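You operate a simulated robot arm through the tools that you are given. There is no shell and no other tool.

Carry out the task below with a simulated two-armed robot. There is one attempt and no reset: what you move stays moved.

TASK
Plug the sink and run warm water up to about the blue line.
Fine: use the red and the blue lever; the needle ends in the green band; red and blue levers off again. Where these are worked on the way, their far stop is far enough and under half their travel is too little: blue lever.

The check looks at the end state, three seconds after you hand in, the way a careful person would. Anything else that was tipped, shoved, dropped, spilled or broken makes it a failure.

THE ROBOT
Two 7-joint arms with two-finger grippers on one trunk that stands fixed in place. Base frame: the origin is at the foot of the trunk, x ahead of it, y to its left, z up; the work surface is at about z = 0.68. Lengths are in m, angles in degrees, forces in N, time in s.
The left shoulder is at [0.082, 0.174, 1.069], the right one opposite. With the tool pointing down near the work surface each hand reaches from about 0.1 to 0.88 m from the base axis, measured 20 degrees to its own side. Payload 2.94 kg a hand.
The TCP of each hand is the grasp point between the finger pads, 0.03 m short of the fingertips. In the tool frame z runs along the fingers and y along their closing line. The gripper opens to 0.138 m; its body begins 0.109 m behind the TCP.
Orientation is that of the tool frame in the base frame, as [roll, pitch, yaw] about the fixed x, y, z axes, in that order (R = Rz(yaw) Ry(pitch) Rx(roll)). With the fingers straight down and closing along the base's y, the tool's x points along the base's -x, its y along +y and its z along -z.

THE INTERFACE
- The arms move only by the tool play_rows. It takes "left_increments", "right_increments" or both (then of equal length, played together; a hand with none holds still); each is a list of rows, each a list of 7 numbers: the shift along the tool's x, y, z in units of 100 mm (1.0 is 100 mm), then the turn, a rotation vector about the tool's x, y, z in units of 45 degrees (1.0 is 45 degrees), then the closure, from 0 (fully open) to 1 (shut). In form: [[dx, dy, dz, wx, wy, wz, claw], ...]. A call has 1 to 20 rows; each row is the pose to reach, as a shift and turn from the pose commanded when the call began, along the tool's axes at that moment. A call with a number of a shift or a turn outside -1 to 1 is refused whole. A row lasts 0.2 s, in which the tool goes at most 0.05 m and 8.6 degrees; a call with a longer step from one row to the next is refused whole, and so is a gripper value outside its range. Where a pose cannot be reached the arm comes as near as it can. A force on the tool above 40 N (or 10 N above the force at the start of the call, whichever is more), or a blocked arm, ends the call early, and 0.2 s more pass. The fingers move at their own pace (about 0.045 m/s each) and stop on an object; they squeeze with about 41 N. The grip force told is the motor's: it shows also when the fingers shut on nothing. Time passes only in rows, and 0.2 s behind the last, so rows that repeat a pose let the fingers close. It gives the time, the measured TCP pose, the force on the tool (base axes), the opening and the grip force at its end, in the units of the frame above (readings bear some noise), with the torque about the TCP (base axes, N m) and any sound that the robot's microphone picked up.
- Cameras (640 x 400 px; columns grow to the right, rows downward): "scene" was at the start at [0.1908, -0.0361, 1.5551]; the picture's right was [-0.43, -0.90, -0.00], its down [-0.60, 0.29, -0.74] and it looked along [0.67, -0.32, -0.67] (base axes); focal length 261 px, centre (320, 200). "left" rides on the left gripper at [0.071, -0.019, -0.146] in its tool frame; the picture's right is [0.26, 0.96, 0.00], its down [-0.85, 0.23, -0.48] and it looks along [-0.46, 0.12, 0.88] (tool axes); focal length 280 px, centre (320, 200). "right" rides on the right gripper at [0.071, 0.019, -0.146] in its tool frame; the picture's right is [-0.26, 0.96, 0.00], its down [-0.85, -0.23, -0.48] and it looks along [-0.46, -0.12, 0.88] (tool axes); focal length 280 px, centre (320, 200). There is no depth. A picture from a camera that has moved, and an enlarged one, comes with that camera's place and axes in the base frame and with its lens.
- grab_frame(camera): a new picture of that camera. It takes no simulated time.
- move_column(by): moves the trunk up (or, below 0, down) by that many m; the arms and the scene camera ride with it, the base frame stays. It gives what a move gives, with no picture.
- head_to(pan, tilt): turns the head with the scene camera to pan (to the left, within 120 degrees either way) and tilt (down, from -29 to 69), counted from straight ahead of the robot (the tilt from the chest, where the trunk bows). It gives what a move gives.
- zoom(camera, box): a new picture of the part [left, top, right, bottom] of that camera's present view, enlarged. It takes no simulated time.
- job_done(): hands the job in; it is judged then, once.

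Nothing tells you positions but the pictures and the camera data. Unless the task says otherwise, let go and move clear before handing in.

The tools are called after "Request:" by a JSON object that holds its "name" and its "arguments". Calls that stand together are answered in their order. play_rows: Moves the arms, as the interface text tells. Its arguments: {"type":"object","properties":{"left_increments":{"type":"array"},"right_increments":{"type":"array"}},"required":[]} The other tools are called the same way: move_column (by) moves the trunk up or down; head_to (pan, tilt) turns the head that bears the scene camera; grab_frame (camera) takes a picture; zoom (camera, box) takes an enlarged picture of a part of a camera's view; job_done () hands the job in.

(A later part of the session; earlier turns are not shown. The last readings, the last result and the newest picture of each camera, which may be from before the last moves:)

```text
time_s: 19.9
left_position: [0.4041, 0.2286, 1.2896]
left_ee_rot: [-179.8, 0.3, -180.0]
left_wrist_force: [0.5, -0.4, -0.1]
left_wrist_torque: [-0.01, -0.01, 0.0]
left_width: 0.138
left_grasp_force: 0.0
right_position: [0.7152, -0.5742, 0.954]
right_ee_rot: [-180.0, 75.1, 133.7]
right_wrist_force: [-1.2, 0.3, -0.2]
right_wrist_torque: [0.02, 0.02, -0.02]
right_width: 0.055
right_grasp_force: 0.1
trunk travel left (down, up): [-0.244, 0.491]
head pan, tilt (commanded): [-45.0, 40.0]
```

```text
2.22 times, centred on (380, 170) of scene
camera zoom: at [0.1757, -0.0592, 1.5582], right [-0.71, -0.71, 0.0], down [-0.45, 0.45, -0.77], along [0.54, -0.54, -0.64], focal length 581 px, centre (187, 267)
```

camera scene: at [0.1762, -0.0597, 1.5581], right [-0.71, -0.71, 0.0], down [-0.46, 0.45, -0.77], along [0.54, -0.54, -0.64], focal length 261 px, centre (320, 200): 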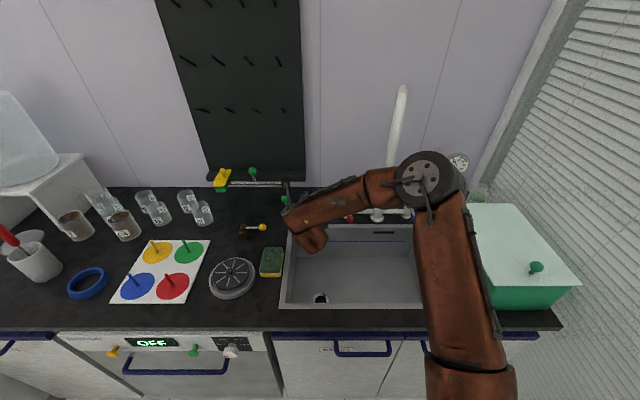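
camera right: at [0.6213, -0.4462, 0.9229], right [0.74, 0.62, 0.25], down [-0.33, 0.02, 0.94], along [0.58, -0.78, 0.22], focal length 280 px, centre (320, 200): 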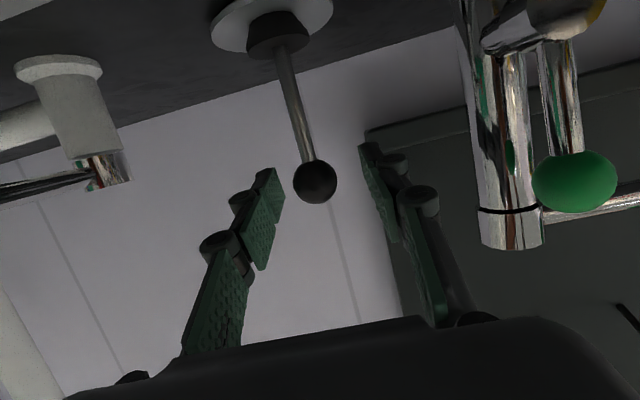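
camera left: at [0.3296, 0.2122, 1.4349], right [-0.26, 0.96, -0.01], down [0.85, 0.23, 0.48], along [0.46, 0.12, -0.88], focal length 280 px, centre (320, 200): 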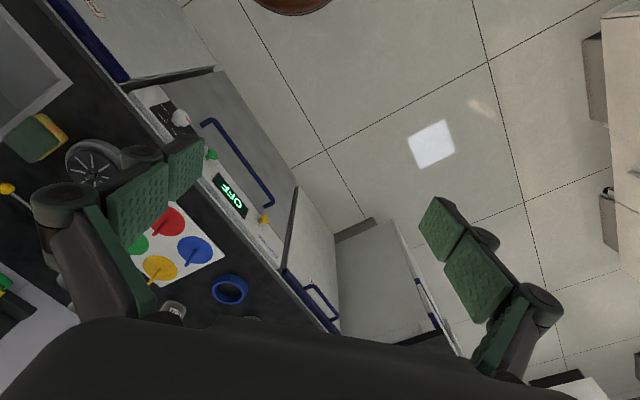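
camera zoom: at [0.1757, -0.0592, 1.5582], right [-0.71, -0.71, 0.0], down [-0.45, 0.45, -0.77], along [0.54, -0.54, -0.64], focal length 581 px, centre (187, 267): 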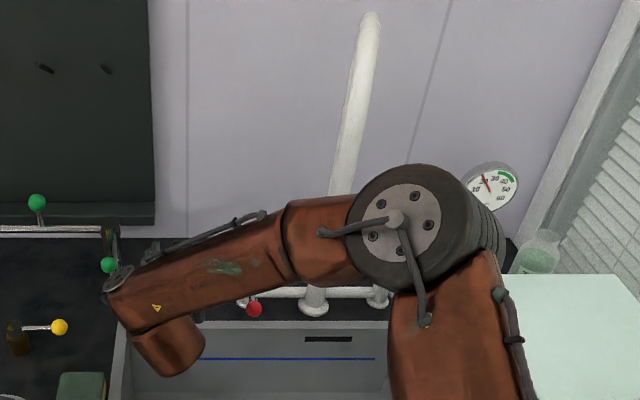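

Request:
{"name": "play_rows", "arguments": {"right_increments": [[0, 0, 0, 0, 0, 0, 0.8], [0, 0, 0, 0, 0, 0, 1.0], [0, 0, 0, 0, 0, 0, 1.0], [0, 0, 0, 0, 0, 0, 1.0], [0, 0, 0, 0, 0, 0, 1.0]]}}

Request:
{"name": "grab_frame", "arguments": {"camera": "right"}}

```text
time_s: 21.1
left_position: [0.4043, 0.2274, 1.2886]
left_ee_rot: [-179.9, 0.4, -179.9]
left_wrist_force: [-0.2, -0.4, -1.3]
left_wrist_torque: [0.01, 0.04, 0.02]
left_width: 0.1377
left_grasp_force: 0.1
right_position: [0.7149, -0.5746, 0.9536]
right_ee_rot: [-179.9, 75.1, 133.8]
right_wrist_force: [0.0, -0.3, 1.0]
right_wrist_torque: [-0.01, -0.04, 0.0]
right_width: 0.0282
right_grasp_force: 40.7
trunk travel left (down, up): [-0.244, 0.491]
head pan, tilt (commanded): [-45.0, 40.0]
```

```text
taken
camera right: at [0.6211, -0.4462, 0.923], right [0.74, 0.62, 0.25], down [-0.33, 0.02, 0.94], along [0.58, -0.79, 0.22], focal length 280 px, centre (320, 200)
```

right: 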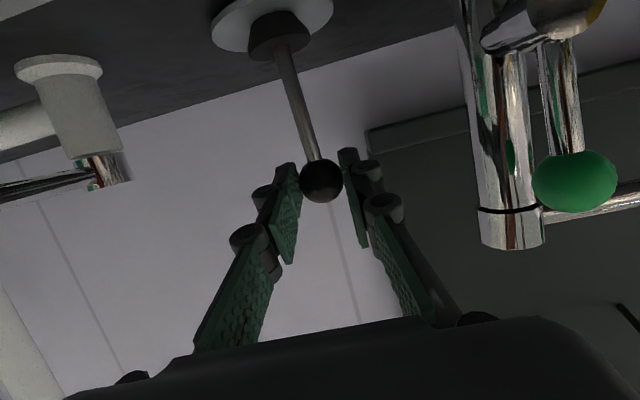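

The ball is held (0.028 m, 41 N). I'll lift a few centimetres and check that the plug comes off its saucer.

Request:
{"name": "play_rows", "arguments": {"right_increments": [[-0.1, 0, -0.026, 0, 0, 0, 1.0], [-0.2, 0, -0.052, 0, 0, 0, 1.0], [-0.3, 0, -0.08, 0, 0, 0, 1.0]]}}

Request:
{"name": "grab_frame", "arguments": {"camera": "right"}}

Request:
{"name": "grab_frame", "arguments": {"camera": "scene"}}

```text
time_s: 21.9
left_position: [0.4036, 0.2288, 1.2886]
left_ee_rot: [-179.8, 0.4, -179.8]
left_wrist_force: [0.1, 0.1, -1.0]
left_wrist_torque: [-0.02, 0.02, 0.01]
left_width: 0.1381
left_grasp_force: 0.2
right_position: [0.7162, -0.5756, 0.9852]
right_ee_rot: [-180.0, 75.1, 133.9]
right_wrist_force: [-0.4, -0.9, -1.4]
right_wrist_torque: [0.01, 0.04, -0.01]
right_width: 0.0283
right_grasp_force: 41.1
trunk travel left (down, up): [-0.244, 0.491]
head pan, tilt (commanded): [-45.0, 40.0]
```

```text
taken
camera right: at [0.621, -0.4464, 0.9542], right [0.74, 0.62, 0.25], down [-0.33, 0.02, 0.94], along [0.58, -0.78, 0.22], focal length 280 px, centre (320, 200)
```

right: 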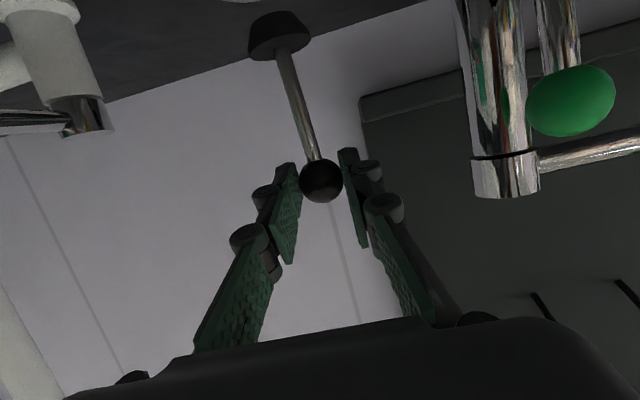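

```text
taken
camera scene: at [0.1754, -0.0591, 1.5583], right [-0.71, -0.71, 0.0], down [-0.45, 0.45, -0.77], along [0.54, -0.54, -0.64], focal length 261 px, centre (320, 200)
```

scene: 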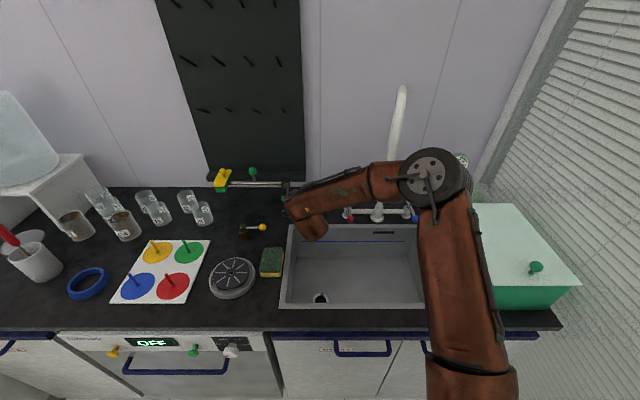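

The plug is lifting free. It is a tapered black stopper on a rod. I'll carry it back and up over the sink.

Request:
{"name": "play_rows", "arguments": {"right_increments": [[-0.19, 0, -0.15, 0, 0, 0, 1.0], [-0.25, 0, -0.45, 0, 0, 0, 1.0], [-0.2, 0, -0.75, 0, 0, 0, 1.0], [-0.157, 0, -0.972, 0, 0, 0, 1.0]]}}

Request:
{"name": "play_rows", "arguments": {"right_increments": [[0, -0.05, -0.25, 0, 0.16, 0, 1.0], [0, -0.1, -0.5, 0, 0.32, 0, 1.0], [0, -0.1, -0.5, 0, 0.48, 0, 1.0]]}}

Request:
{"name": "grab_frame", "arguments": {"camera": "right"}}

Request:
{"name": "grab_frame", "arguments": {"camera": "scene"}}

```text
time_s: 22.9
left_position: [0.4033, 0.2277, 1.2894]
left_ee_rot: [-179.8, 0.3, -179.8]
left_wrist_force: [-0.3, -0.1, -0.3]
left_wrist_torque: [0.0, 0.01, 0.02]
left_width: 0.1379
left_grasp_force: 0.1
right_position: [0.6515, -0.5091, 1.0257]
right_ee_rot: [-180.0, 75.2, 133.8]
right_wrist_force: [0.7, 0.0, -0.9]
right_wrist_torque: [0.06, 0.04, 0.0]
right_width: 0.0283
right_grasp_force: 40.4
trunk travel left (down, up): [-0.244, 0.491]
head pan, tilt (commanded): [-45.0, 40.0]
```

```text
time_s: 23.7
left_position: [0.4025, 0.2283, 1.2892]
left_ee_rot: [180.0, 0.3, -179.9]
left_wrist_force: [0.0, -0.2, -0.1]
left_wrist_torque: [0.03, 0.01, 0.0]
left_width: 0.1382
left_grasp_force: 0.0
right_position: [0.6133, -0.4833, 1.0373]
right_ee_rot: [180.0, 53.4, 133.9]
right_wrist_force: [-0.7, -0.7, -1.0]
right_wrist_torque: [0.0, -0.02, 0.0]
right_width: 0.0284
right_grasp_force: 41.4
trunk travel left (down, up): [-0.244, 0.491]
head pan, tilt (commanded): [-45.0, 40.0]
```

```text
taken
camera right: at [0.5179, -0.3538, 1.0675], right [0.8, 0.56, 0.21], down [-0.08, -0.25, 0.97], along [0.59, -0.79, -0.16], focal length 280 px, centre (320, 200)
```

right: 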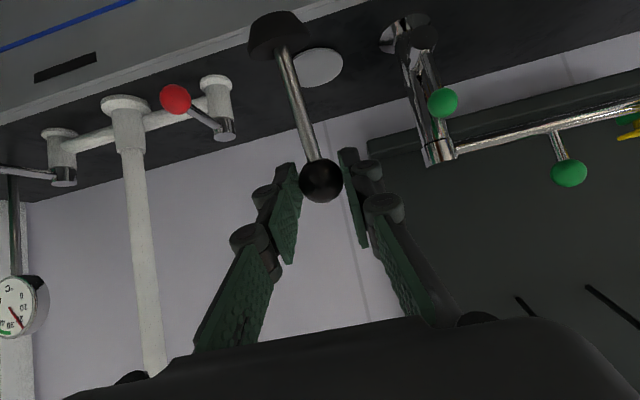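

```text
taken
camera scene: at [0.1757, -0.0599, 1.5581], right [-0.71, -0.71, 0.0], down [-0.45, 0.45, -0.77], along [0.54, -0.54, -0.64], focal length 261 px, centre (320, 200)
```

scene: 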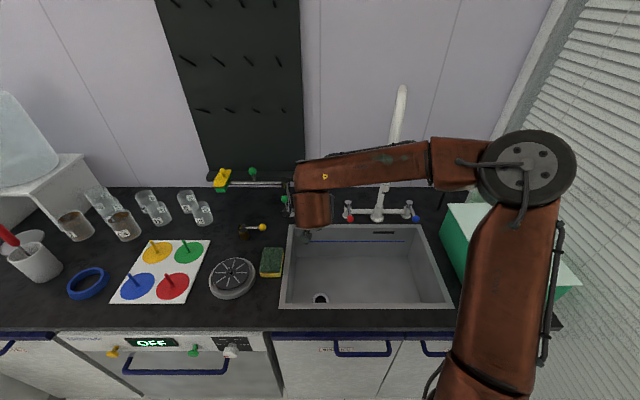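

The plug is held rigidly, so its angle to the tool stays fixed. Reaching the drain with the tool upright needs a regrasp, so I'll turn the hand to point along the counter, stand the plug on the sink floor and take it again from above.

Request:
{"name": "play_rows", "arguments": {"right_increments": [[0.2, 0, -0.16, 0, -0.161, 0, 1.0], [0.4, 0, -0.32, 0, -0.322, 0, 1.0], [0.6, 0, -0.48, 0, -0.483, 0, 1.0]]}}

Request:
{"name": "play_rows", "arguments": {"right_increments": [[0, 0, 0, -0.161, 0, -0.0426, 1.0], [0, 0, 0, -0.322, 0, -0.0852, 1.0], [0, 0, 0, -0.483, 0, -0.1277, 1.0], [0, 0, 0, -0.644, 0, -0.1703, 1.0], [0, 0, 0, -0.805, 0, -0.2129, 1.0], [0, 0, 0, -0.966, 0, -0.2554, 1.0]]}}

Request:
{"name": "grab_frame", "arguments": {"camera": "right"}}

Request:
{"name": "grab_frame", "arguments": {"camera": "scene"}}

```text
time_s: 24.5
left_position: [0.4042, 0.2294, 1.2885]
left_ee_rot: [-179.8, 0.2, -179.9]
left_wrist_force: [-0.5, -0.4, -0.5]
left_wrist_torque: [-0.03, 0.02, 0.0]
left_width: 0.1381
left_grasp_force: 0.1
right_position: [0.5609, -0.4278, 1.0182]
right_ee_rot: [-180.0, 75.4, 133.7]
right_wrist_force: [0.4, -0.2, -1.1]
right_wrist_torque: [0.01, 0.03, -0.01]
right_width: 0.0286
right_grasp_force: 41.1
trunk travel left (down, up): [-0.244, 0.491]
head pan, tilt (commanded): [-45.0, 40.0]
```

```text
time_s: 25.9
left_position: [0.4038, 0.2259, 1.2894]
left_ee_rot: [-179.8, 0.3, 179.9]
left_wrist_force: [0.5, -1.0, 0.8]
left_wrist_torque: [0.03, 0.0, -0.01]
left_width: 0.138
left_grasp_force: 0.0
right_position: [0.5617, -0.4294, 1.0177]
right_ee_rot: [-179.7, 75.3, 179.1]
right_wrist_force: [0.6, -0.2, -0.7]
right_wrist_torque: [-0.01, 0.05, 0.03]
right_width: 0.0282
right_grasp_force: 41.4
right hand out of reach, approached as far as the arm can: row 4
trunk travel left (down, up): [-0.244, 0.491]
head pan, tilt (commanded): [-45.0, 40.0]
```

```text
taken
camera right: at [0.4044, -0.4068, 0.9866], right [0.09, 0.96, 0.25], down [-0.25, -0.22, 0.94], along [0.96, -0.14, 0.22], focal length 280 px, centre (320, 200)
```

right: 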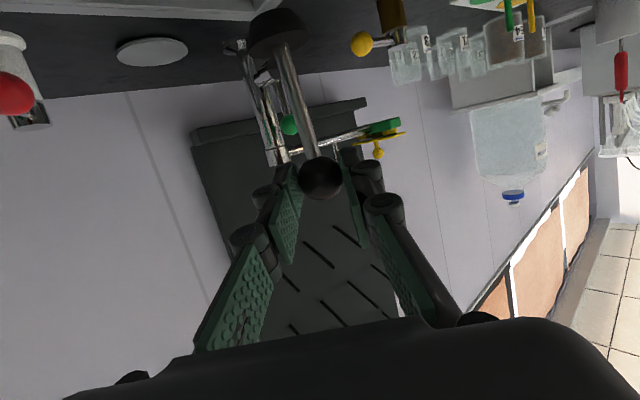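

```text
taken
camera scene: at [0.1756, -0.0612, 1.5582], right [-0.71, -0.71, 0.0], down [-0.45, 0.46, -0.77], along [0.54, -0.54, -0.64], focal length 261 px, centre (320, 200)
```

scene: 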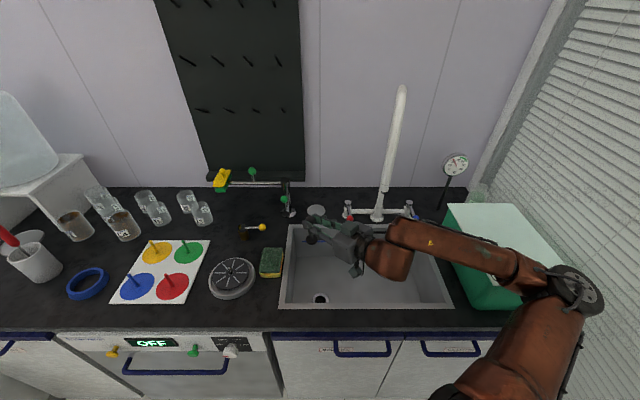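

Request:
{"name": "zoom", "arguments": {"camera": "scene", "box": [420, 180, 620, 330]}}

Request:
{"name": "zoom", "arguments": {"camera": "right", "box": [200, 0, 440, 220]}}

```text
2.67 times, centred on (520, 255) of scene
camera zoom: at [0.1756, -0.0612, 1.5582], right [-0.71, -0.71, 0.0], down [-0.45, 0.46, -0.77], along [0.54, -0.54, -0.64], focal length 697 px, centre (-213, 53)
```

zoom: 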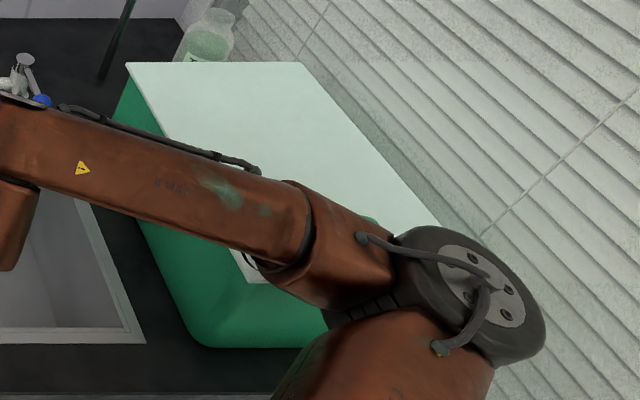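

```text
1.82 times, centred on (320, 110) of right
camera zoom: at [0.4044, -0.4068, 0.9866], right [0.09, 0.96, 0.25], down [-0.25, -0.22, 0.94], along [0.96, -0.14, 0.22], focal length 510 px, centre (320, 364)
```

zoom: 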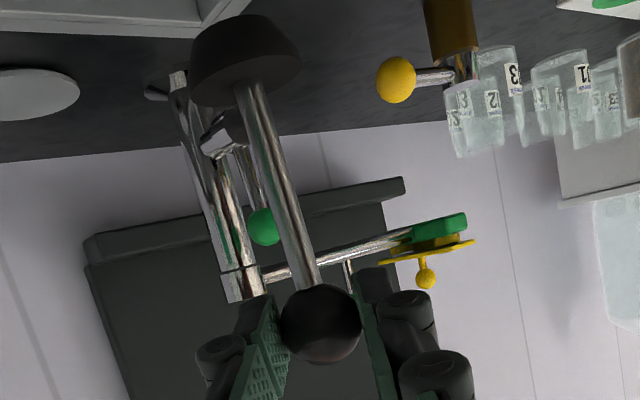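

The elbow would come low over the green box in this pose. I'll raise the trunk so the arm works from above, which also gives the head camera a steeper view of the drain.

Request:
{"name": "move_column", "arguments": {"by": 0.3}}

Request:
{"name": "grab_frame", "arguments": {"camera": "scene"}}

Request:
{"name": "grab_frame", "arguments": {"camera": "right"}}

```text
time_s: 28.9
left_position: [0.4043, 0.2284, 1.5888]
left_ee_rot: [-179.8, 0.2, -179.9]
left_wrist_force: [1.2, -0.2, 0.1]
left_wrist_torque: [0.04, -0.04, -0.03]
left_width: 0.1382
left_grasp_force: 0.1
right_position: [0.5617, -0.429, 1.3181]
right_ee_rot: [-179.8, 75.2, 178.8]
right_wrist_force: [-0.8, 0.2, -1.5]
right_wrist_torque: [-0.01, 0.02, 0.02]
right_width: 0.0282
right_grasp_force: 41.5
trunk travel left (down, up): [-0.544, 0.191]
head pan, tilt (commanded): [-45.0, 40.0]
```

```text
taken
camera scene: at [0.0493, -0.0596, 1.8611], right [-0.71, -0.71, 0.0], down [-0.45, 0.45, -0.77], along [0.54, -0.54, -0.64], focal length 261 px, centre (320, 200)
```

scene: 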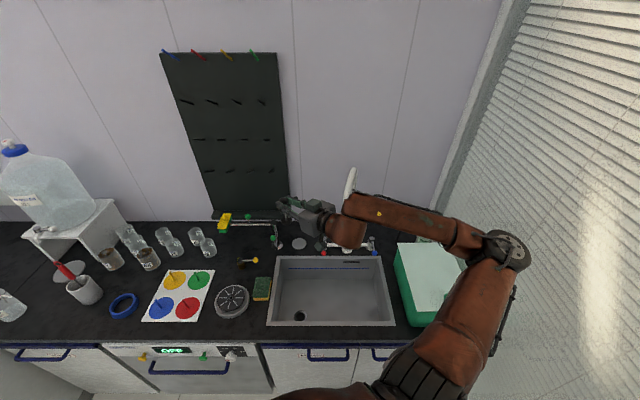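

```text
taken
camera right: at [0.4045, -0.4059, 1.2867], right [0.09, 0.96, 0.25], down [-0.25, -0.22, 0.94], along [0.96, -0.15, 0.22], focal length 280 px, centre (320, 200)
```

right: 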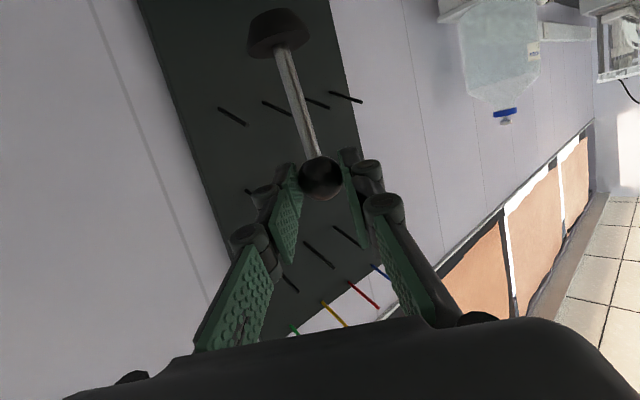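

Request:
{"name": "play_rows", "arguments": {"right_increments": [[0.33, 0, 0.088, 0, 0, 0, 1.0], [0.66, 0, 0.176, 0, 0, 0, 1.0], [0.98, 0, 0.26, 0, 0, 0, 1.0]]}}

Request:
{"name": "play_rows", "arguments": {"right_increments": [[0.33, 0, 0.088, 0, 0, 0, 1.0], [0.66, 0, 0.176, 0, 0, 0, 1.0], [0.98, 0, 0.26, 0, 0, 0, 1.0]]}}

Request:
{"name": "play_rows", "arguments": {"right_increments": [[0.33, 0, 0.088, 0, 0, 0, 1.0], [0.66, 0, 0.176, 0, 0, 0, 1.0], [0.98, 0, 0.26, 0, 0, 0, 1.0]]}}

Request:
{"name": "grab_frame", "arguments": {"camera": "scene"}}

```text
time_s: 29.7
left_position: [0.4024, 0.2293, 1.5897]
left_ee_rot: [-179.9, 0.2, -179.9]
left_wrist_force: [0.8, -0.5, 0.1]
left_wrist_torque: [0.03, -0.02, -0.01]
left_width: 0.138
left_grasp_force: 0.0
right_position: [0.5619, -0.4288, 1.2166]
right_ee_rot: [-179.8, 75.3, 178.9]
right_wrist_force: [0.6, 0.6, -1.3]
right_wrist_torque: [0.01, 0.05, 0.0]
right_width: 0.0281
right_grasp_force: 40.7
trunk travel left (down, up): [-0.544, 0.191]
head pan, tilt (commanded): [-45.0, 40.0]
```

```text
time_s: 30.5
left_position: [0.405, 0.2292, 1.5891]
left_ee_rot: [-180.0, 0.2, -179.8]
left_wrist_force: [0.3, 0.1, 0.5]
left_wrist_torque: [0.0, 0.01, 0.0]
left_width: 0.138
left_grasp_force: 0.1
right_position: [0.5612, -0.4302, 1.1163]
right_ee_rot: [-179.5, 75.3, 179.1]
right_wrist_force: [0.3, -0.5, -1.4]
right_wrist_torque: [-0.02, 0.05, 0.02]
right_width: 0.0285
right_grasp_force: 41.3
trunk travel left (down, up): [-0.544, 0.191]
head pan, tilt (commanded): [-45.0, 40.0]
```

```text
time_s: 31.3
left_position: [0.4028, 0.2285, 1.5888]
left_ee_rot: [-179.8, 0.2, -179.9]
left_wrist_force: [0.2, -0.1, 0.0]
left_wrist_torque: [-0.02, 0.01, 0.04]
left_width: 0.1378
left_grasp_force: 0.1
right_position: [0.563, -0.4295, 1.0139]
right_ee_rot: [-179.7, 75.4, 179.2]
right_wrist_force: [-0.4, 0.2, -1.5]
right_wrist_torque: [0.0, 0.04, -0.01]
right_width: 0.028
right_grasp_force: 41.0
trunk travel left (down, up): [-0.544, 0.191]
head pan, tilt (commanded): [-45.0, 40.0]
```

```text
taken
camera scene: at [0.0493, -0.0595, 1.8612], right [-0.71, -0.71, 0.0], down [-0.45, 0.45, -0.77], along [0.54, -0.54, -0.64], focal length 261 px, centre (320, 200)
```

scene: 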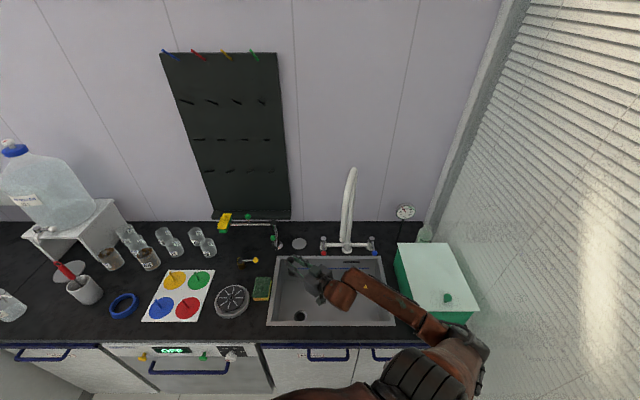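

The drain is now visible to the head camera. I'll finish turning the hand so it points along the counter, passing beneath the spout outlet.

Request:
{"name": "play_rows", "arguments": {"right_increments": [[0.15, 0.03, -0.0, 0, 0, 0, 1.0], [0.3, 0.05, -0.05, -0.161, 0, -0.0426, 1.0], [0.45, 0.08, -0.1, -0.322, 0, -0.0852, 1.0], [0.532, 0.12, -0.15, -0.483, 0, -0.1277, 1.0], [0.532, 0.15, -0.2, -0.644, 0, -0.1703, 1.0], [0.532, 0.18, -0.252, -0.805, 0, -0.2129, 1.0], [0.532, 0.18, -0.252, -0.966, 0, -0.2554, 1.0]]}}

Request:
{"name": "head_to", "arguments": {"pan": -45, "tilt": 58}}

Request:
{"name": "grab_frame", "arguments": {"camera": "scene"}}

Request:
{"name": "grab_frame", "arguments": {"camera": "right"}}

```text
time_s: 32.9
left_position: [0.4054, 0.2289, 1.5893]
left_ee_rot: [-179.8, 0.3, -180.0]
left_wrist_force: [0.0, 0.2, 0.0]
left_wrist_torque: [0.02, 0.03, -0.01]
left_width: 0.138
left_grasp_force: 0.1
right_position: [0.5248, -0.411, 0.9672]
right_ee_rot: [180.0, 75.1, -136.2]
right_wrist_force: [0.4, 0.4, -1.6]
right_wrist_torque: [0.01, -0.05, 0.01]
right_width: 0.0287
right_grasp_force: 40.8
trunk travel left (down, up): [-0.544, 0.191]
head pan, tilt (commanded): [-45.0, 40.0]
```

```text
time_s: 33.8
left_position: [0.403, 0.2284, 1.5889]
left_ee_rot: [-179.7, 0.2, -180.0]
left_wrist_force: [-0.4, -0.5, -0.1]
left_wrist_torque: [-0.01, 0.03, -0.02]
left_width: 0.1378
left_grasp_force: 0.1
right_position: [0.5244, -0.41, 0.9686]
right_ee_rot: [-179.7, 75.3, -136.1]
right_wrist_force: [-0.7, -0.6, -1.6]
right_wrist_torque: [-0.02, 0.0, 0.01]
right_width: 0.0282
right_grasp_force: 41.0
trunk travel left (down, up): [-0.544, 0.191]
head pan, tilt (commanded): [-45.0, 58.0]
```

```text
taken
camera scene: at [0.0375, -0.0482, 1.8369], right [-0.71, -0.71, 0.0], down [-0.6, 0.6, -0.53], along [0.38, -0.37, -0.85], focal length 261 px, centre (320, 200)
```

scene: 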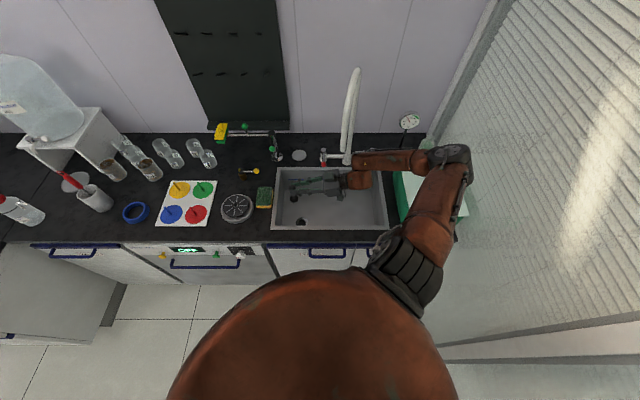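

```text
taken
camera right: at [0.3975, -0.5061, 0.9379], right [-0.62, 0.74, 0.25], down [-0.02, -0.33, 0.94], along [0.79, 0.58, 0.22], focal length 280 px, centre (320, 200)
```

right: 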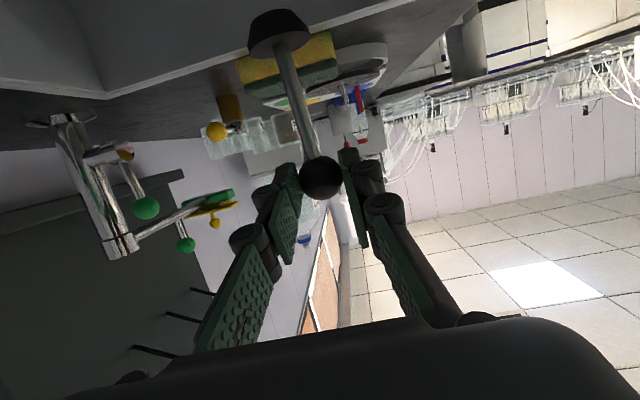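

Request:
{"name": "zoom", "arguments": {"camera": "scene", "box": [260, 150, 400, 240]}}

Request:
{"name": "zoom", "arguments": {"camera": "scene", "box": [280, 170, 340, 235]}}

```text
4.44 times, centred on (330, 195) of scene
camera zoom: at [0.0375, -0.0482, 1.8369], right [-0.71, -0.71, 0.0], down [-0.6, 0.6, -0.53], along [0.38, -0.37, -0.85], focal length 1162 px, centre (276, 222)
```

zoom: 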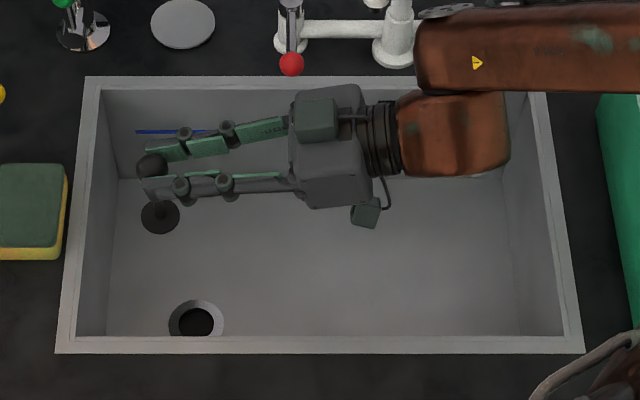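

```text
6.15 times, centred on (310, 202) of scene
camera zoom: at [0.0375, -0.0482, 1.8369], right [-0.71, -0.71, 0.0], down [-0.6, 0.6, -0.53], along [0.38, -0.37, -0.85], focal length 1608 px, centre (382, 185)
```

zoom: 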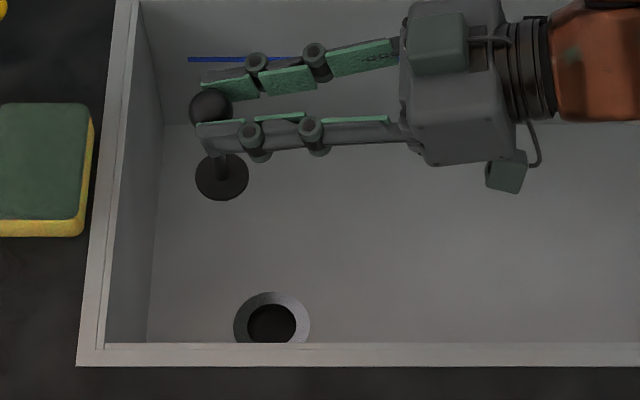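

The head camera now shows the plug and the drain clearly. The drain centre is about 3 cm nearer the robot and 3 cm to the right of the plug, so I'll shift over it and start lowering.

Request:
{"name": "play_rows", "arguments": {"right_increments": [[0.02, 0.1, -0.087, 0, 0, 0, 1.0], [0.05, 0.2, -0.174, 0, 0, 0, 1.0], [0.069, 0.3, -0.261, 0, 0, 0, 1.0], [0.33, 0.3, -0.19, 0, 0, 0, 1.0], [0.6, 0.3, -0.12, 0, 0, 0, 1.0], [0.843, 0.3, -0.057, 0, 0, 0, 1.0]]}}

Request:
{"name": "zoom", "arguments": {"camera": "scene", "box": [260, 150, 400, 240]}}

Request:
{"name": "grab_frame", "arguments": {"camera": "scene"}}

Request:
{"name": "grab_frame", "arguments": {"camera": "right"}}

```text
time_s: 35.1
left_position: [0.4044, 0.2289, 1.5893]
left_ee_rot: [-179.9, 0.2, -179.7]
left_wrist_force: [-0.1, 0.5, 0.3]
left_wrist_torque: [0.0, 0.05, -0.01]
left_width: 0.1382
left_grasp_force: 0.2
right_position: [0.4845, -0.4086, 0.8893]
right_ee_rot: [-179.8, 75.2, -136.0]
right_wrist_force: [0.4, 0.0, -0.8]
right_wrist_torque: [0.0, 0.03, 0.03]
right_width: 0.0284
right_grasp_force: 41.0
trunk travel left (down, up): [-0.544, 0.191]
head pan, tilt (commanded): [-45.0, 58.0]
```

```text
4.44 times, centred on (330, 195) of scene
camera zoom: at [0.0382, -0.0484, 1.8368], right [-0.71, -0.71, 0.0], down [-0.6, 0.6, -0.53], along [0.37, -0.37, -0.85], focal length 1162 px, centre (276, 222)
```

zoom: 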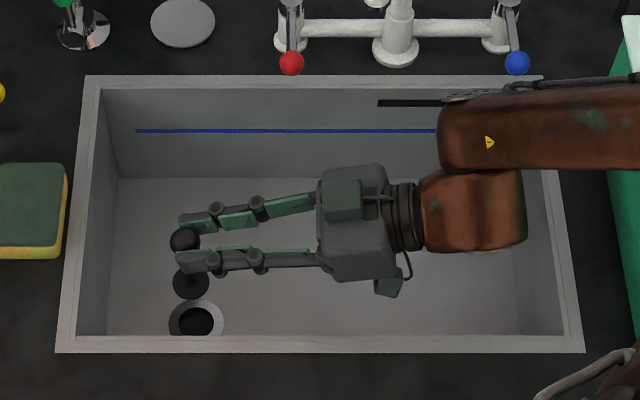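

```text
taken
camera scene: at [0.0382, -0.0484, 1.8368], right [-0.71, -0.71, 0.0], down [-0.6, 0.6, -0.53], along [0.37, -0.37, -0.85], focal length 261 px, centre (320, 200)
```

scene: 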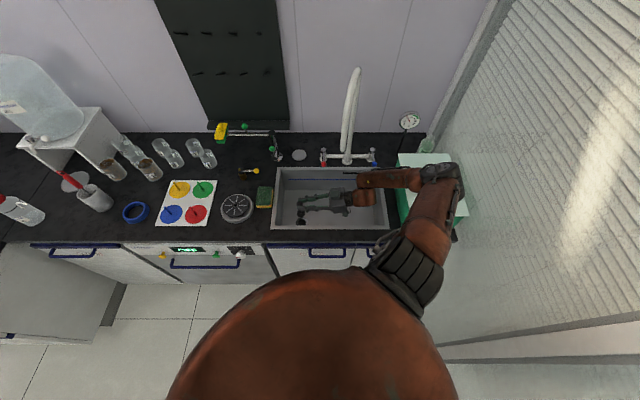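

```text
taken
camera right: at [0.3583, -0.5035, 0.8572], right [-0.62, 0.74, 0.25], down [-0.02, -0.33, 0.94], along [0.79, 0.58, 0.22], focal length 280 px, centre (320, 200)
```

right: 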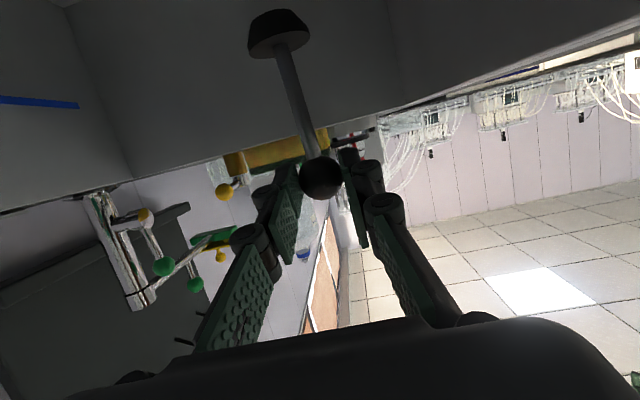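

Request:
{"name": "play_rows", "arguments": {"right_increments": [[0.16, 0, 0.042, 0, 0, 0, 1.0], [0.32, 0, 0.085, 0, 0, 0, 1.0], [0.484, 0, 0.128, 0, 0, 0, 1.0]]}}

Request:
{"name": "zoom", "arguments": {"camera": "scene", "box": [280, 190, 320, 235]}}

Request:
{"name": "zoom", "arguments": {"camera": "scene", "box": [260, 150, 400, 240]}}

Request:
{"name": "grab_frame", "arguments": {"camera": "right"}}

```text
time_s: 36.0
left_position: [0.4039, 0.2288, 1.5902]
left_ee_rot: [-179.8, 0.1, -179.8]
left_wrist_force: [-0.2, 0.3, -0.6]
left_wrist_torque: [0.01, -0.03, 0.01]
left_width: 0.1383
left_grasp_force: 0.0
right_position: [0.4845, -0.4073, 0.8392]
right_ee_rot: [-179.9, 75.2, -136.0]
right_wrist_force: [0.0, 0.3, -1.3]
right_wrist_torque: [-0.01, 0.03, -0.01]
right_width: 0.0282
right_grasp_force: 41.6
trunk travel left (down, up): [-0.544, 0.191]
head pan, tilt (commanded): [-45.0, 58.0]
```

```text
8.89 times, centred on (300, 212) of scene
camera zoom: at [0.038, -0.0482, 1.8368], right [-0.71, -0.71, 0.0], down [-0.6, 0.6, -0.53], along [0.37, -0.37, -0.85], focal length 2323 px, centre (498, 89)
```

zoom: 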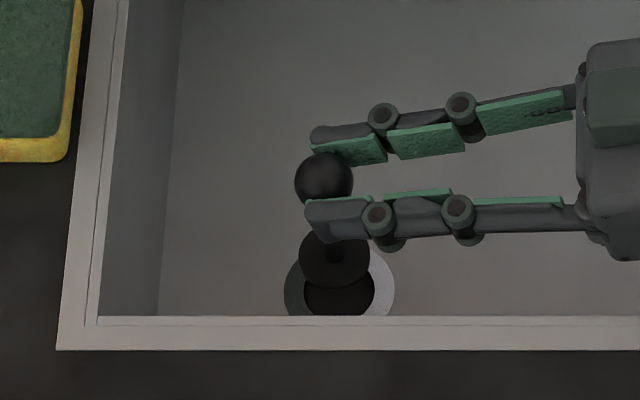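

```text
4.44 times, centred on (330, 195) of scene
camera zoom: at [0.038, -0.0482, 1.8368], right [-0.71, -0.71, 0.0], down [-0.6, 0.6, -0.53], along [0.37, -0.37, -0.85], focal length 1162 px, centre (276, 222)
```

zoom: 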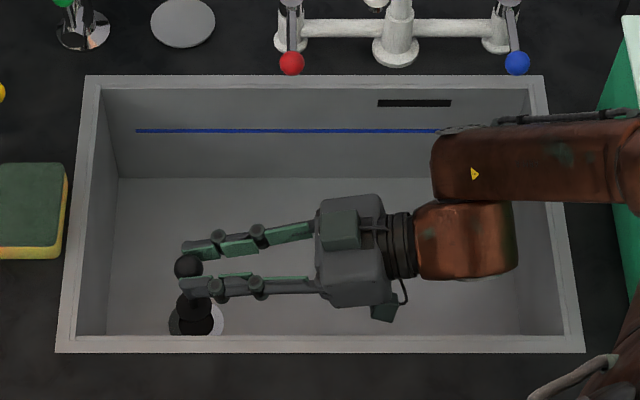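

```text
taken
camera right: at [0.3578, -0.5029, 0.8075], right [-0.62, 0.74, 0.25], down [-0.02, -0.33, 0.94], along [0.79, 0.58, 0.22], focal length 280 px, centre (320, 200)
```

right: 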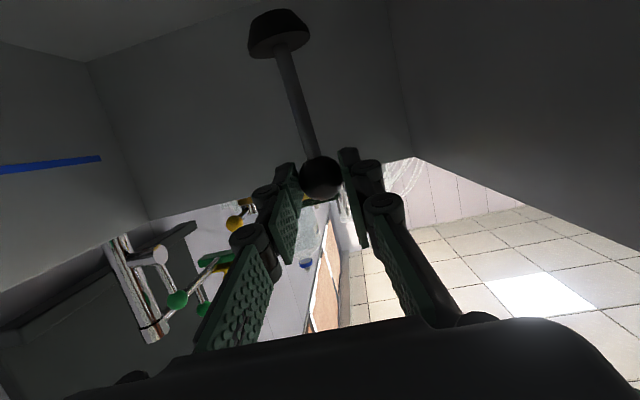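

The plug is lining up with the drain. I'll lower another 3 cm and check.

Request:
{"name": "play_rows", "arguments": {"right_increments": [[0.1, 0, 0.026, 0, 0, 0, 1.0], [0.2, 0, 0.052, 0, 0, 0, 1.0], [0.29, 0, 0.077, 0, 0, 0, 1.0]]}}

Request:
{"name": "zoom", "arguments": {"camera": "scene", "box": [280, 190, 320, 235]}}

Request:
{"name": "grab_frame", "arguments": {"camera": "right"}}

Request:
{"name": "zoom", "arguments": {"camera": "scene", "box": [260, 120, 480, 260]}}

```text
time_s: 36.8
left_position: [0.4044, 0.2292, 1.589]
left_ee_rot: [-179.8, 0.2, -179.9]
left_wrist_force: [0.0, -0.4, 0.3]
left_wrist_torque: [-0.03, -0.03, 0.0]
left_width: 0.1378
left_grasp_force: 0.0
right_position: [0.486, -0.4067, 0.8092]
right_ee_rot: [-179.7, 75.2, -136.0]
right_wrist_force: [1.0, 0.5, -0.5]
right_wrist_torque: [-0.02, 0.03, 0.01]
right_width: 0.0287
right_grasp_force: 41.4
trunk travel left (down, up): [-0.544, 0.191]
head pan, tilt (commanded): [-45.0, 58.0]
```

```text
8.89 times, centred on (300, 212) of scene
camera zoom: at [0.0379, -0.0481, 1.8368], right [-0.71, -0.71, 0.0], down [-0.6, 0.6, -0.53], along [0.37, -0.37, -0.85], focal length 2323 px, centre (498, 89)
```

zoom: 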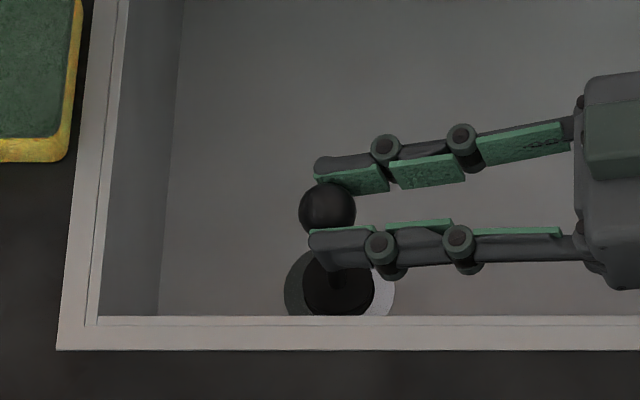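

```text
taken
camera right: at [0.3579, -0.5028, 0.7773], right [-0.62, 0.74, 0.25], down [-0.02, -0.33, 0.94], along [0.79, 0.58, 0.22], focal length 280 px, centre (320, 200)
```

right: 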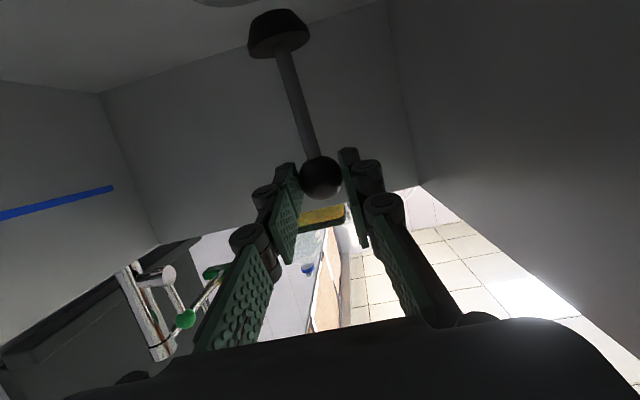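

```text
2.86 times, centred on (370, 190) of scene
camera zoom: at [0.0379, -0.0481, 1.8368], right [-0.71, -0.71, 0.0], down [-0.6, 0.6, -0.53], along [0.37, -0.37, -0.85], focal length 747 px, centre (177, 229)
```

zoom: 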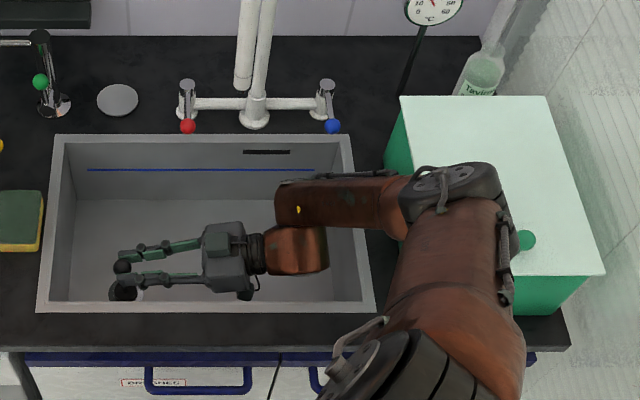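

Request:
{"name": "zoom", "arguments": {"camera": "right", "box": [140, 0, 360, 130]}}

```text
2.91 times, centred on (250, 65) of right
camera zoom: at [0.3579, -0.5028, 0.7773], right [-0.62, 0.74, 0.25], down [-0.02, -0.33, 0.94], along [0.79, 0.58, 0.22], focal length 816 px, centre (524, 593)
```

zoom: 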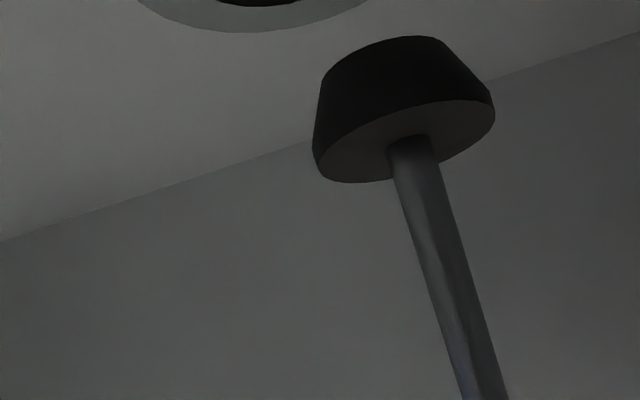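

The right camera shows the drain slightly further out than the plug, with the sink floor near z ≈ 0.68. I'll shift the plug about 1.5 cm outward before lowering.

Request:
{"name": "play_rows", "arguments": {"right_increments": [[0, -0.08, 0.01, 0, 0, 0, 1.0], [0, -0.15, 0.01, 0, 0, 0, 1.0], [0, -0.15, 0.01, 0, 0, 0, 1.0]]}}

Request:
{"name": "zoom", "arguments": {"camera": "scene", "box": [280, 190, 320, 235]}}

Request:
{"name": "zoom", "arguments": {"camera": "right", "box": [140, 0, 360, 130]}}

```text
time_s: 37.5
left_position: [0.4035, 0.2292, 1.5896]
left_ee_rot: [-179.9, 0.3, -179.9]
left_wrist_force: [-0.6, -0.3, 0.4]
left_wrist_torque: [-0.02, 0.01, -0.01]
left_width: 0.1379
left_grasp_force: 0.0
right_position: [0.4956, -0.4188, 0.8079]
right_ee_rot: [-179.8, 75.2, -136.1]
right_wrist_force: [-0.5, -0.8, -1.1]
right_wrist_torque: [-0.02, -0.01, 0.0]
right_width: 0.0287
right_grasp_force: 41.2
trunk travel left (down, up): [-0.544, 0.191]
head pan, tilt (commanded): [-45.0, 58.0]
```

```text
8.89 times, centred on (300, 212) of scene
camera zoom: at [0.0375, -0.0481, 1.8368], right [-0.71, -0.71, 0.0], down [-0.6, 0.6, -0.53], along [0.37, -0.37, -0.85], focal length 2323 px, centre (498, 89)
```

zoom: 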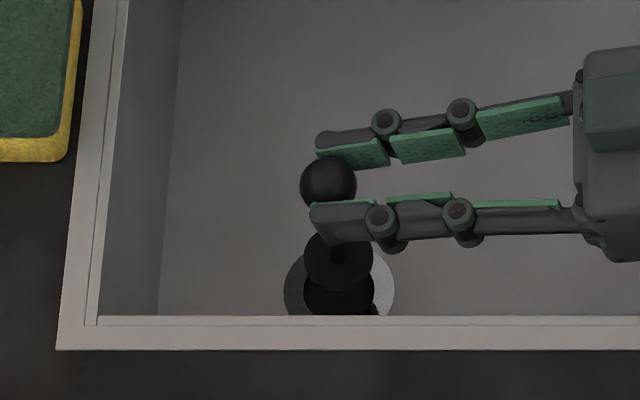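

```text
2.91 times, centred on (250, 65) of right
camera zoom: at [0.3686, -0.5135, 0.7772], right [-0.62, 0.74, 0.25], down [-0.02, -0.33, 0.94], along [0.79, 0.58, 0.22], focal length 816 px, centre (524, 593)
```

zoom: 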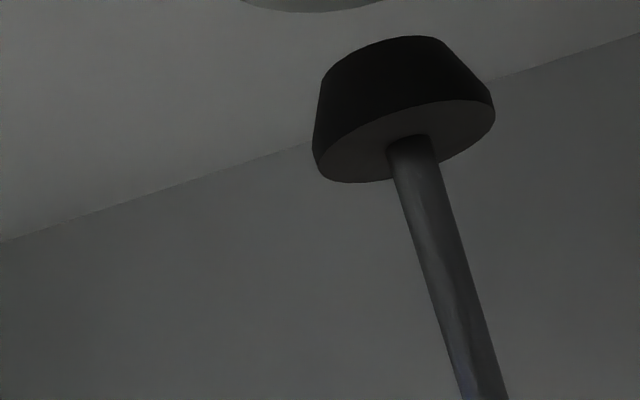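

Request:
{"name": "play_rows", "arguments": {"right_increments": [[0.05, 0, 0.03, 0, 0, 0, 1.0], [0.1, 0, 0.043, 0, 0, 0, 1.0], [0.15, 0, 0.056, 0, 0, 0, 1.0], [0.2, 0, 0.07, 0, 0, 0, 1.0]]}}

Request:
{"name": "zoom", "arguments": {"camera": "scene", "box": [280, 190, 320, 235]}}

Request:
{"name": "zoom", "arguments": {"camera": "right", "box": [140, 0, 360, 130]}}

```text
time_s: 38.5
left_position: [0.4037, 0.2284, 1.5897]
left_ee_rot: [-179.8, 0.2, -179.8]
left_wrist_force: [0.2, 0.5, -0.4]
left_wrist_torque: [-0.01, 0.01, -0.01]
left_width: 0.1382
left_grasp_force: 0.1
right_position: [0.4963, -0.4164, 0.7886]
right_ee_rot: [-179.8, 75.2, -136.2]
right_wrist_force: [0.3, 0.1, -1.9]
right_wrist_torque: [-0.02, 0.01, 0.02]
right_width: 0.0286
right_grasp_force: 40.8
trunk travel left (down, up): [-0.544, 0.191]
head pan, tilt (commanded): [-45.0, 58.0]
```

```text
8.89 times, centred on (300, 212) of scene
camera zoom: at [0.0379, -0.0481, 1.8368], right [-0.71, -0.71, 0.0], down [-0.6, 0.6, -0.53], along [0.37, -0.37, -0.85], focal length 2323 px, centre (498, 89)
```

zoom: 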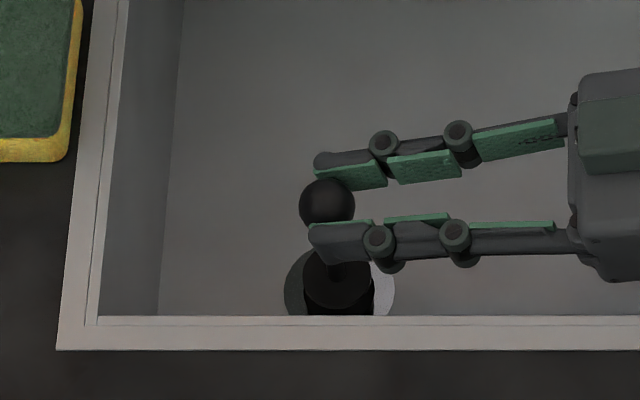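

```text
2.91 times, centred on (250, 65) of right
camera zoom: at [0.37, -0.5118, 0.756], right [-0.62, 0.74, 0.25], down [-0.02, -0.33, 0.94], along [0.79, 0.58, 0.22], focal length 816 px, centre (524, 593)
```

zoom: 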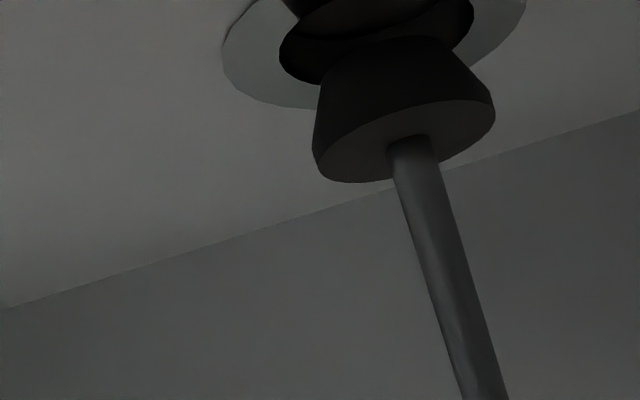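

The cone is hovering right at the drain opening and looks well centred. I'll ease it down.

Request:
{"name": "play_rows", "arguments": {"right_increments": [[0.04, 0, 0.006, 0, 0, 0, 1.0], [0.08, 0, 0.012, 0, 0, 0, 1.0], [0.12, 0, 0.02, 0, 0, 0, 1.0], [0.16, 0, 0.03, 0, 0, 0, 1.0]]}}

Request:
{"name": "zoom", "arguments": {"camera": "scene", "box": [280, 190, 320, 235]}}

Request:
{"name": "zoom", "arguments": {"camera": "right", "box": [140, 0, 360, 130]}}

```text
time_s: 39.5
left_position: [0.4043, 0.2298, 1.5898]
left_ee_rot: [-179.8, 0.2, -179.9]
left_wrist_force: [0.3, 0.3, 0.2]
left_wrist_torque: [0.0, 0.01, -0.02]
left_width: 0.1379
left_grasp_force: 0.1
right_position: [0.4958, -0.4175, 0.7724]
right_ee_rot: [-179.9, 75.2, -136.2]
right_wrist_force: [0.8, 0.1, -0.6]
right_wrist_torque: [0.01, 0.02, -0.02]
right_width: 0.0283
right_grasp_force: 41.1
trunk travel left (down, up): [-0.544, 0.191]
head pan, tilt (commanded): [-45.0, 58.0]
```

```text
8.89 times, centred on (300, 212) of scene
camera zoom: at [0.0378, -0.048, 1.8368], right [-0.71, -0.71, 0.0], down [-0.6, 0.6, -0.53], along [0.37, -0.37, -0.85], focal length 2323 px, centre (498, 89)
```

zoom: 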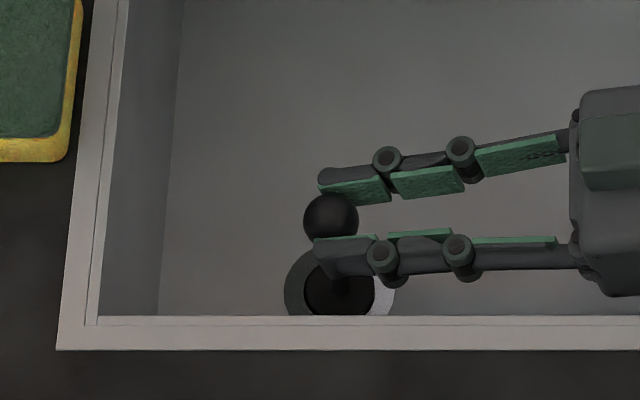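

```text
2.91 times, centred on (250, 65) of right
camera zoom: at [0.3691, -0.5126, 0.7403], right [-0.62, 0.74, 0.25], down [-0.02, -0.33, 0.94], along [0.79, 0.58, 0.22], focal length 816 px, centre (524, 593)
```

zoom: 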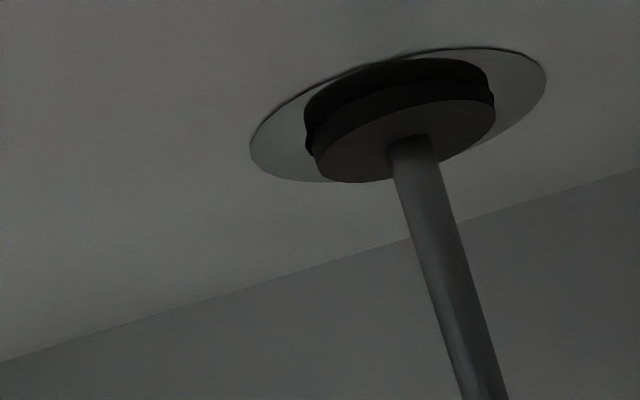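

It's going straight in. I'll lower a little more until it seats.

Request:
{"name": "play_rows", "arguments": {"right_increments": [[0.025, 0, 0.006, 0, 0, 0, 1.0], [0.05, 0, 0.012, 0, 0, 0, 1.0], [0.075, 0, 0.018, 0, 0, 0, 1.0], [0.1, 0, 0.025, 0, 0, 0, 1.0]]}}

Request:
{"name": "zoom", "arguments": {"camera": "right", "box": [140, 0, 360, 130]}}

Request:
{"name": "zoom", "arguments": {"camera": "scene", "box": [280, 190, 320, 235]}}

```text
time_s: 40.5
left_position: [0.4004, 0.2311, 1.5889]
left_ee_rot: [-179.7, 0.2, -179.8]
left_wrist_force: [-1.1, 0.1, 0.6]
left_wrist_torque: [-0.03, 0.02, 0.03]
left_width: 0.1377
left_grasp_force: 0.1
right_position: [0.4978, -0.4152, 0.7663]
right_ee_rot: [-179.2, 75.6, -135.4]
right_wrist_force: [3.3, -1.7, 35.3]
right_wrist_torque: [0.68, -0.71, -0.09]
right_width: 0.0282
right_grasp_force: 40.6
trunk travel left (down, up): [-0.544, 0.191]
head pan, tilt (commanded): [-45.0, 58.0]
```

```text
2.91 times, centred on (250, 65) of right
camera zoom: at [0.3713, -0.5105, 0.7329], right [-0.62, 0.74, 0.25], down [-0.02, -0.34, 0.94], along [0.78, 0.58, 0.23], focal length 816 px, centre (524, 593)
```

zoom: 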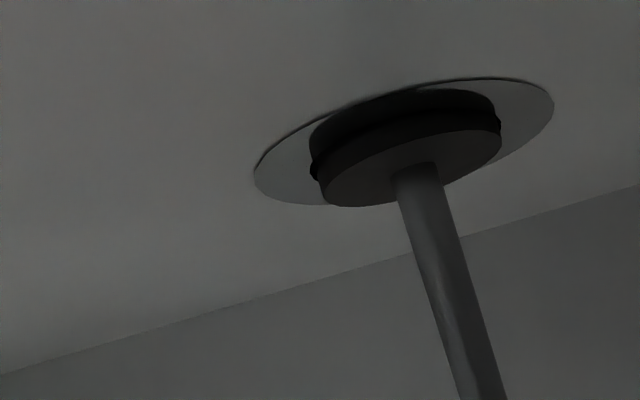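

```text
8.89 times, centred on (300, 212) of scene
camera zoom: at [0.035, -0.0453, 1.8372], right [-0.71, -0.71, 0.0], down [-0.6, 0.6, -0.53], along [0.38, -0.38, -0.85], focal length 2323 px, centre (498, 89)
```

zoom: 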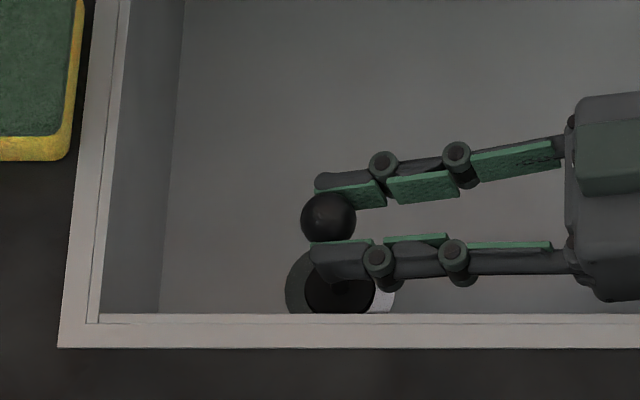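

It has seated with about 35 N pressing down, and cone and ring look concentric. I'll ease the push off, then open the fingers gently.

Request:
{"name": "play_rows", "arguments": {"right_increments": [[-0.03, 0, -0.008, 0, 0, 0, 1.0], [-0.03, 0, -0.008, 0, 0, 0, 1.0]]}}

Request:
{"name": "zoom", "arguments": {"camera": "right", "box": [140, 0, 360, 130]}}

```text
time_s: 41.1
left_position: [0.4017, 0.231, 1.5896]
left_ee_rot: [-179.9, 0.2, 180.0]
left_wrist_force: [0.2, -0.5, 1.2]
left_wrist_torque: [0.01, 0.0, -0.02]
left_width: 0.138
left_grasp_force: 0.1
right_position: [0.494, -0.416, 0.7644]
right_ee_rot: [-179.8, 75.3, -135.9]
right_wrist_force: [5.8, 5.2, 21.2]
right_wrist_torque: [0.91, -0.76, -0.09]
right_width: 0.0284
right_grasp_force: 41.1
trunk travel left (down, up): [-0.544, 0.191]
head pan, tilt (commanded): [-45.0, 58.0]
```

```text
2.91 times, centred on (250, 65) of right
camera zoom: at [0.3682, -0.5111, 0.7336], right [-0.62, 0.74, 0.25], down [-0.02, -0.34, 0.94], along [0.78, 0.58, 0.22], focal length 816 px, centre (524, 593)
```

zoom: 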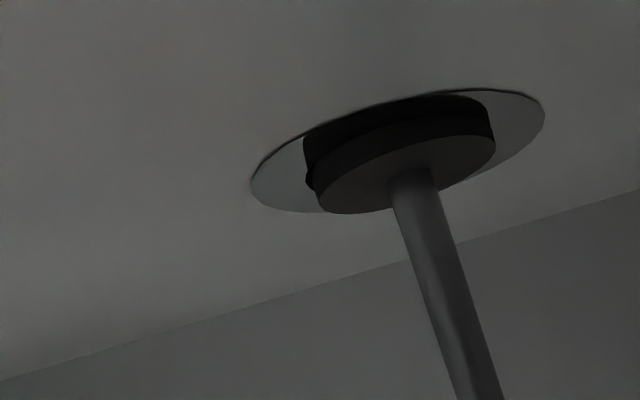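

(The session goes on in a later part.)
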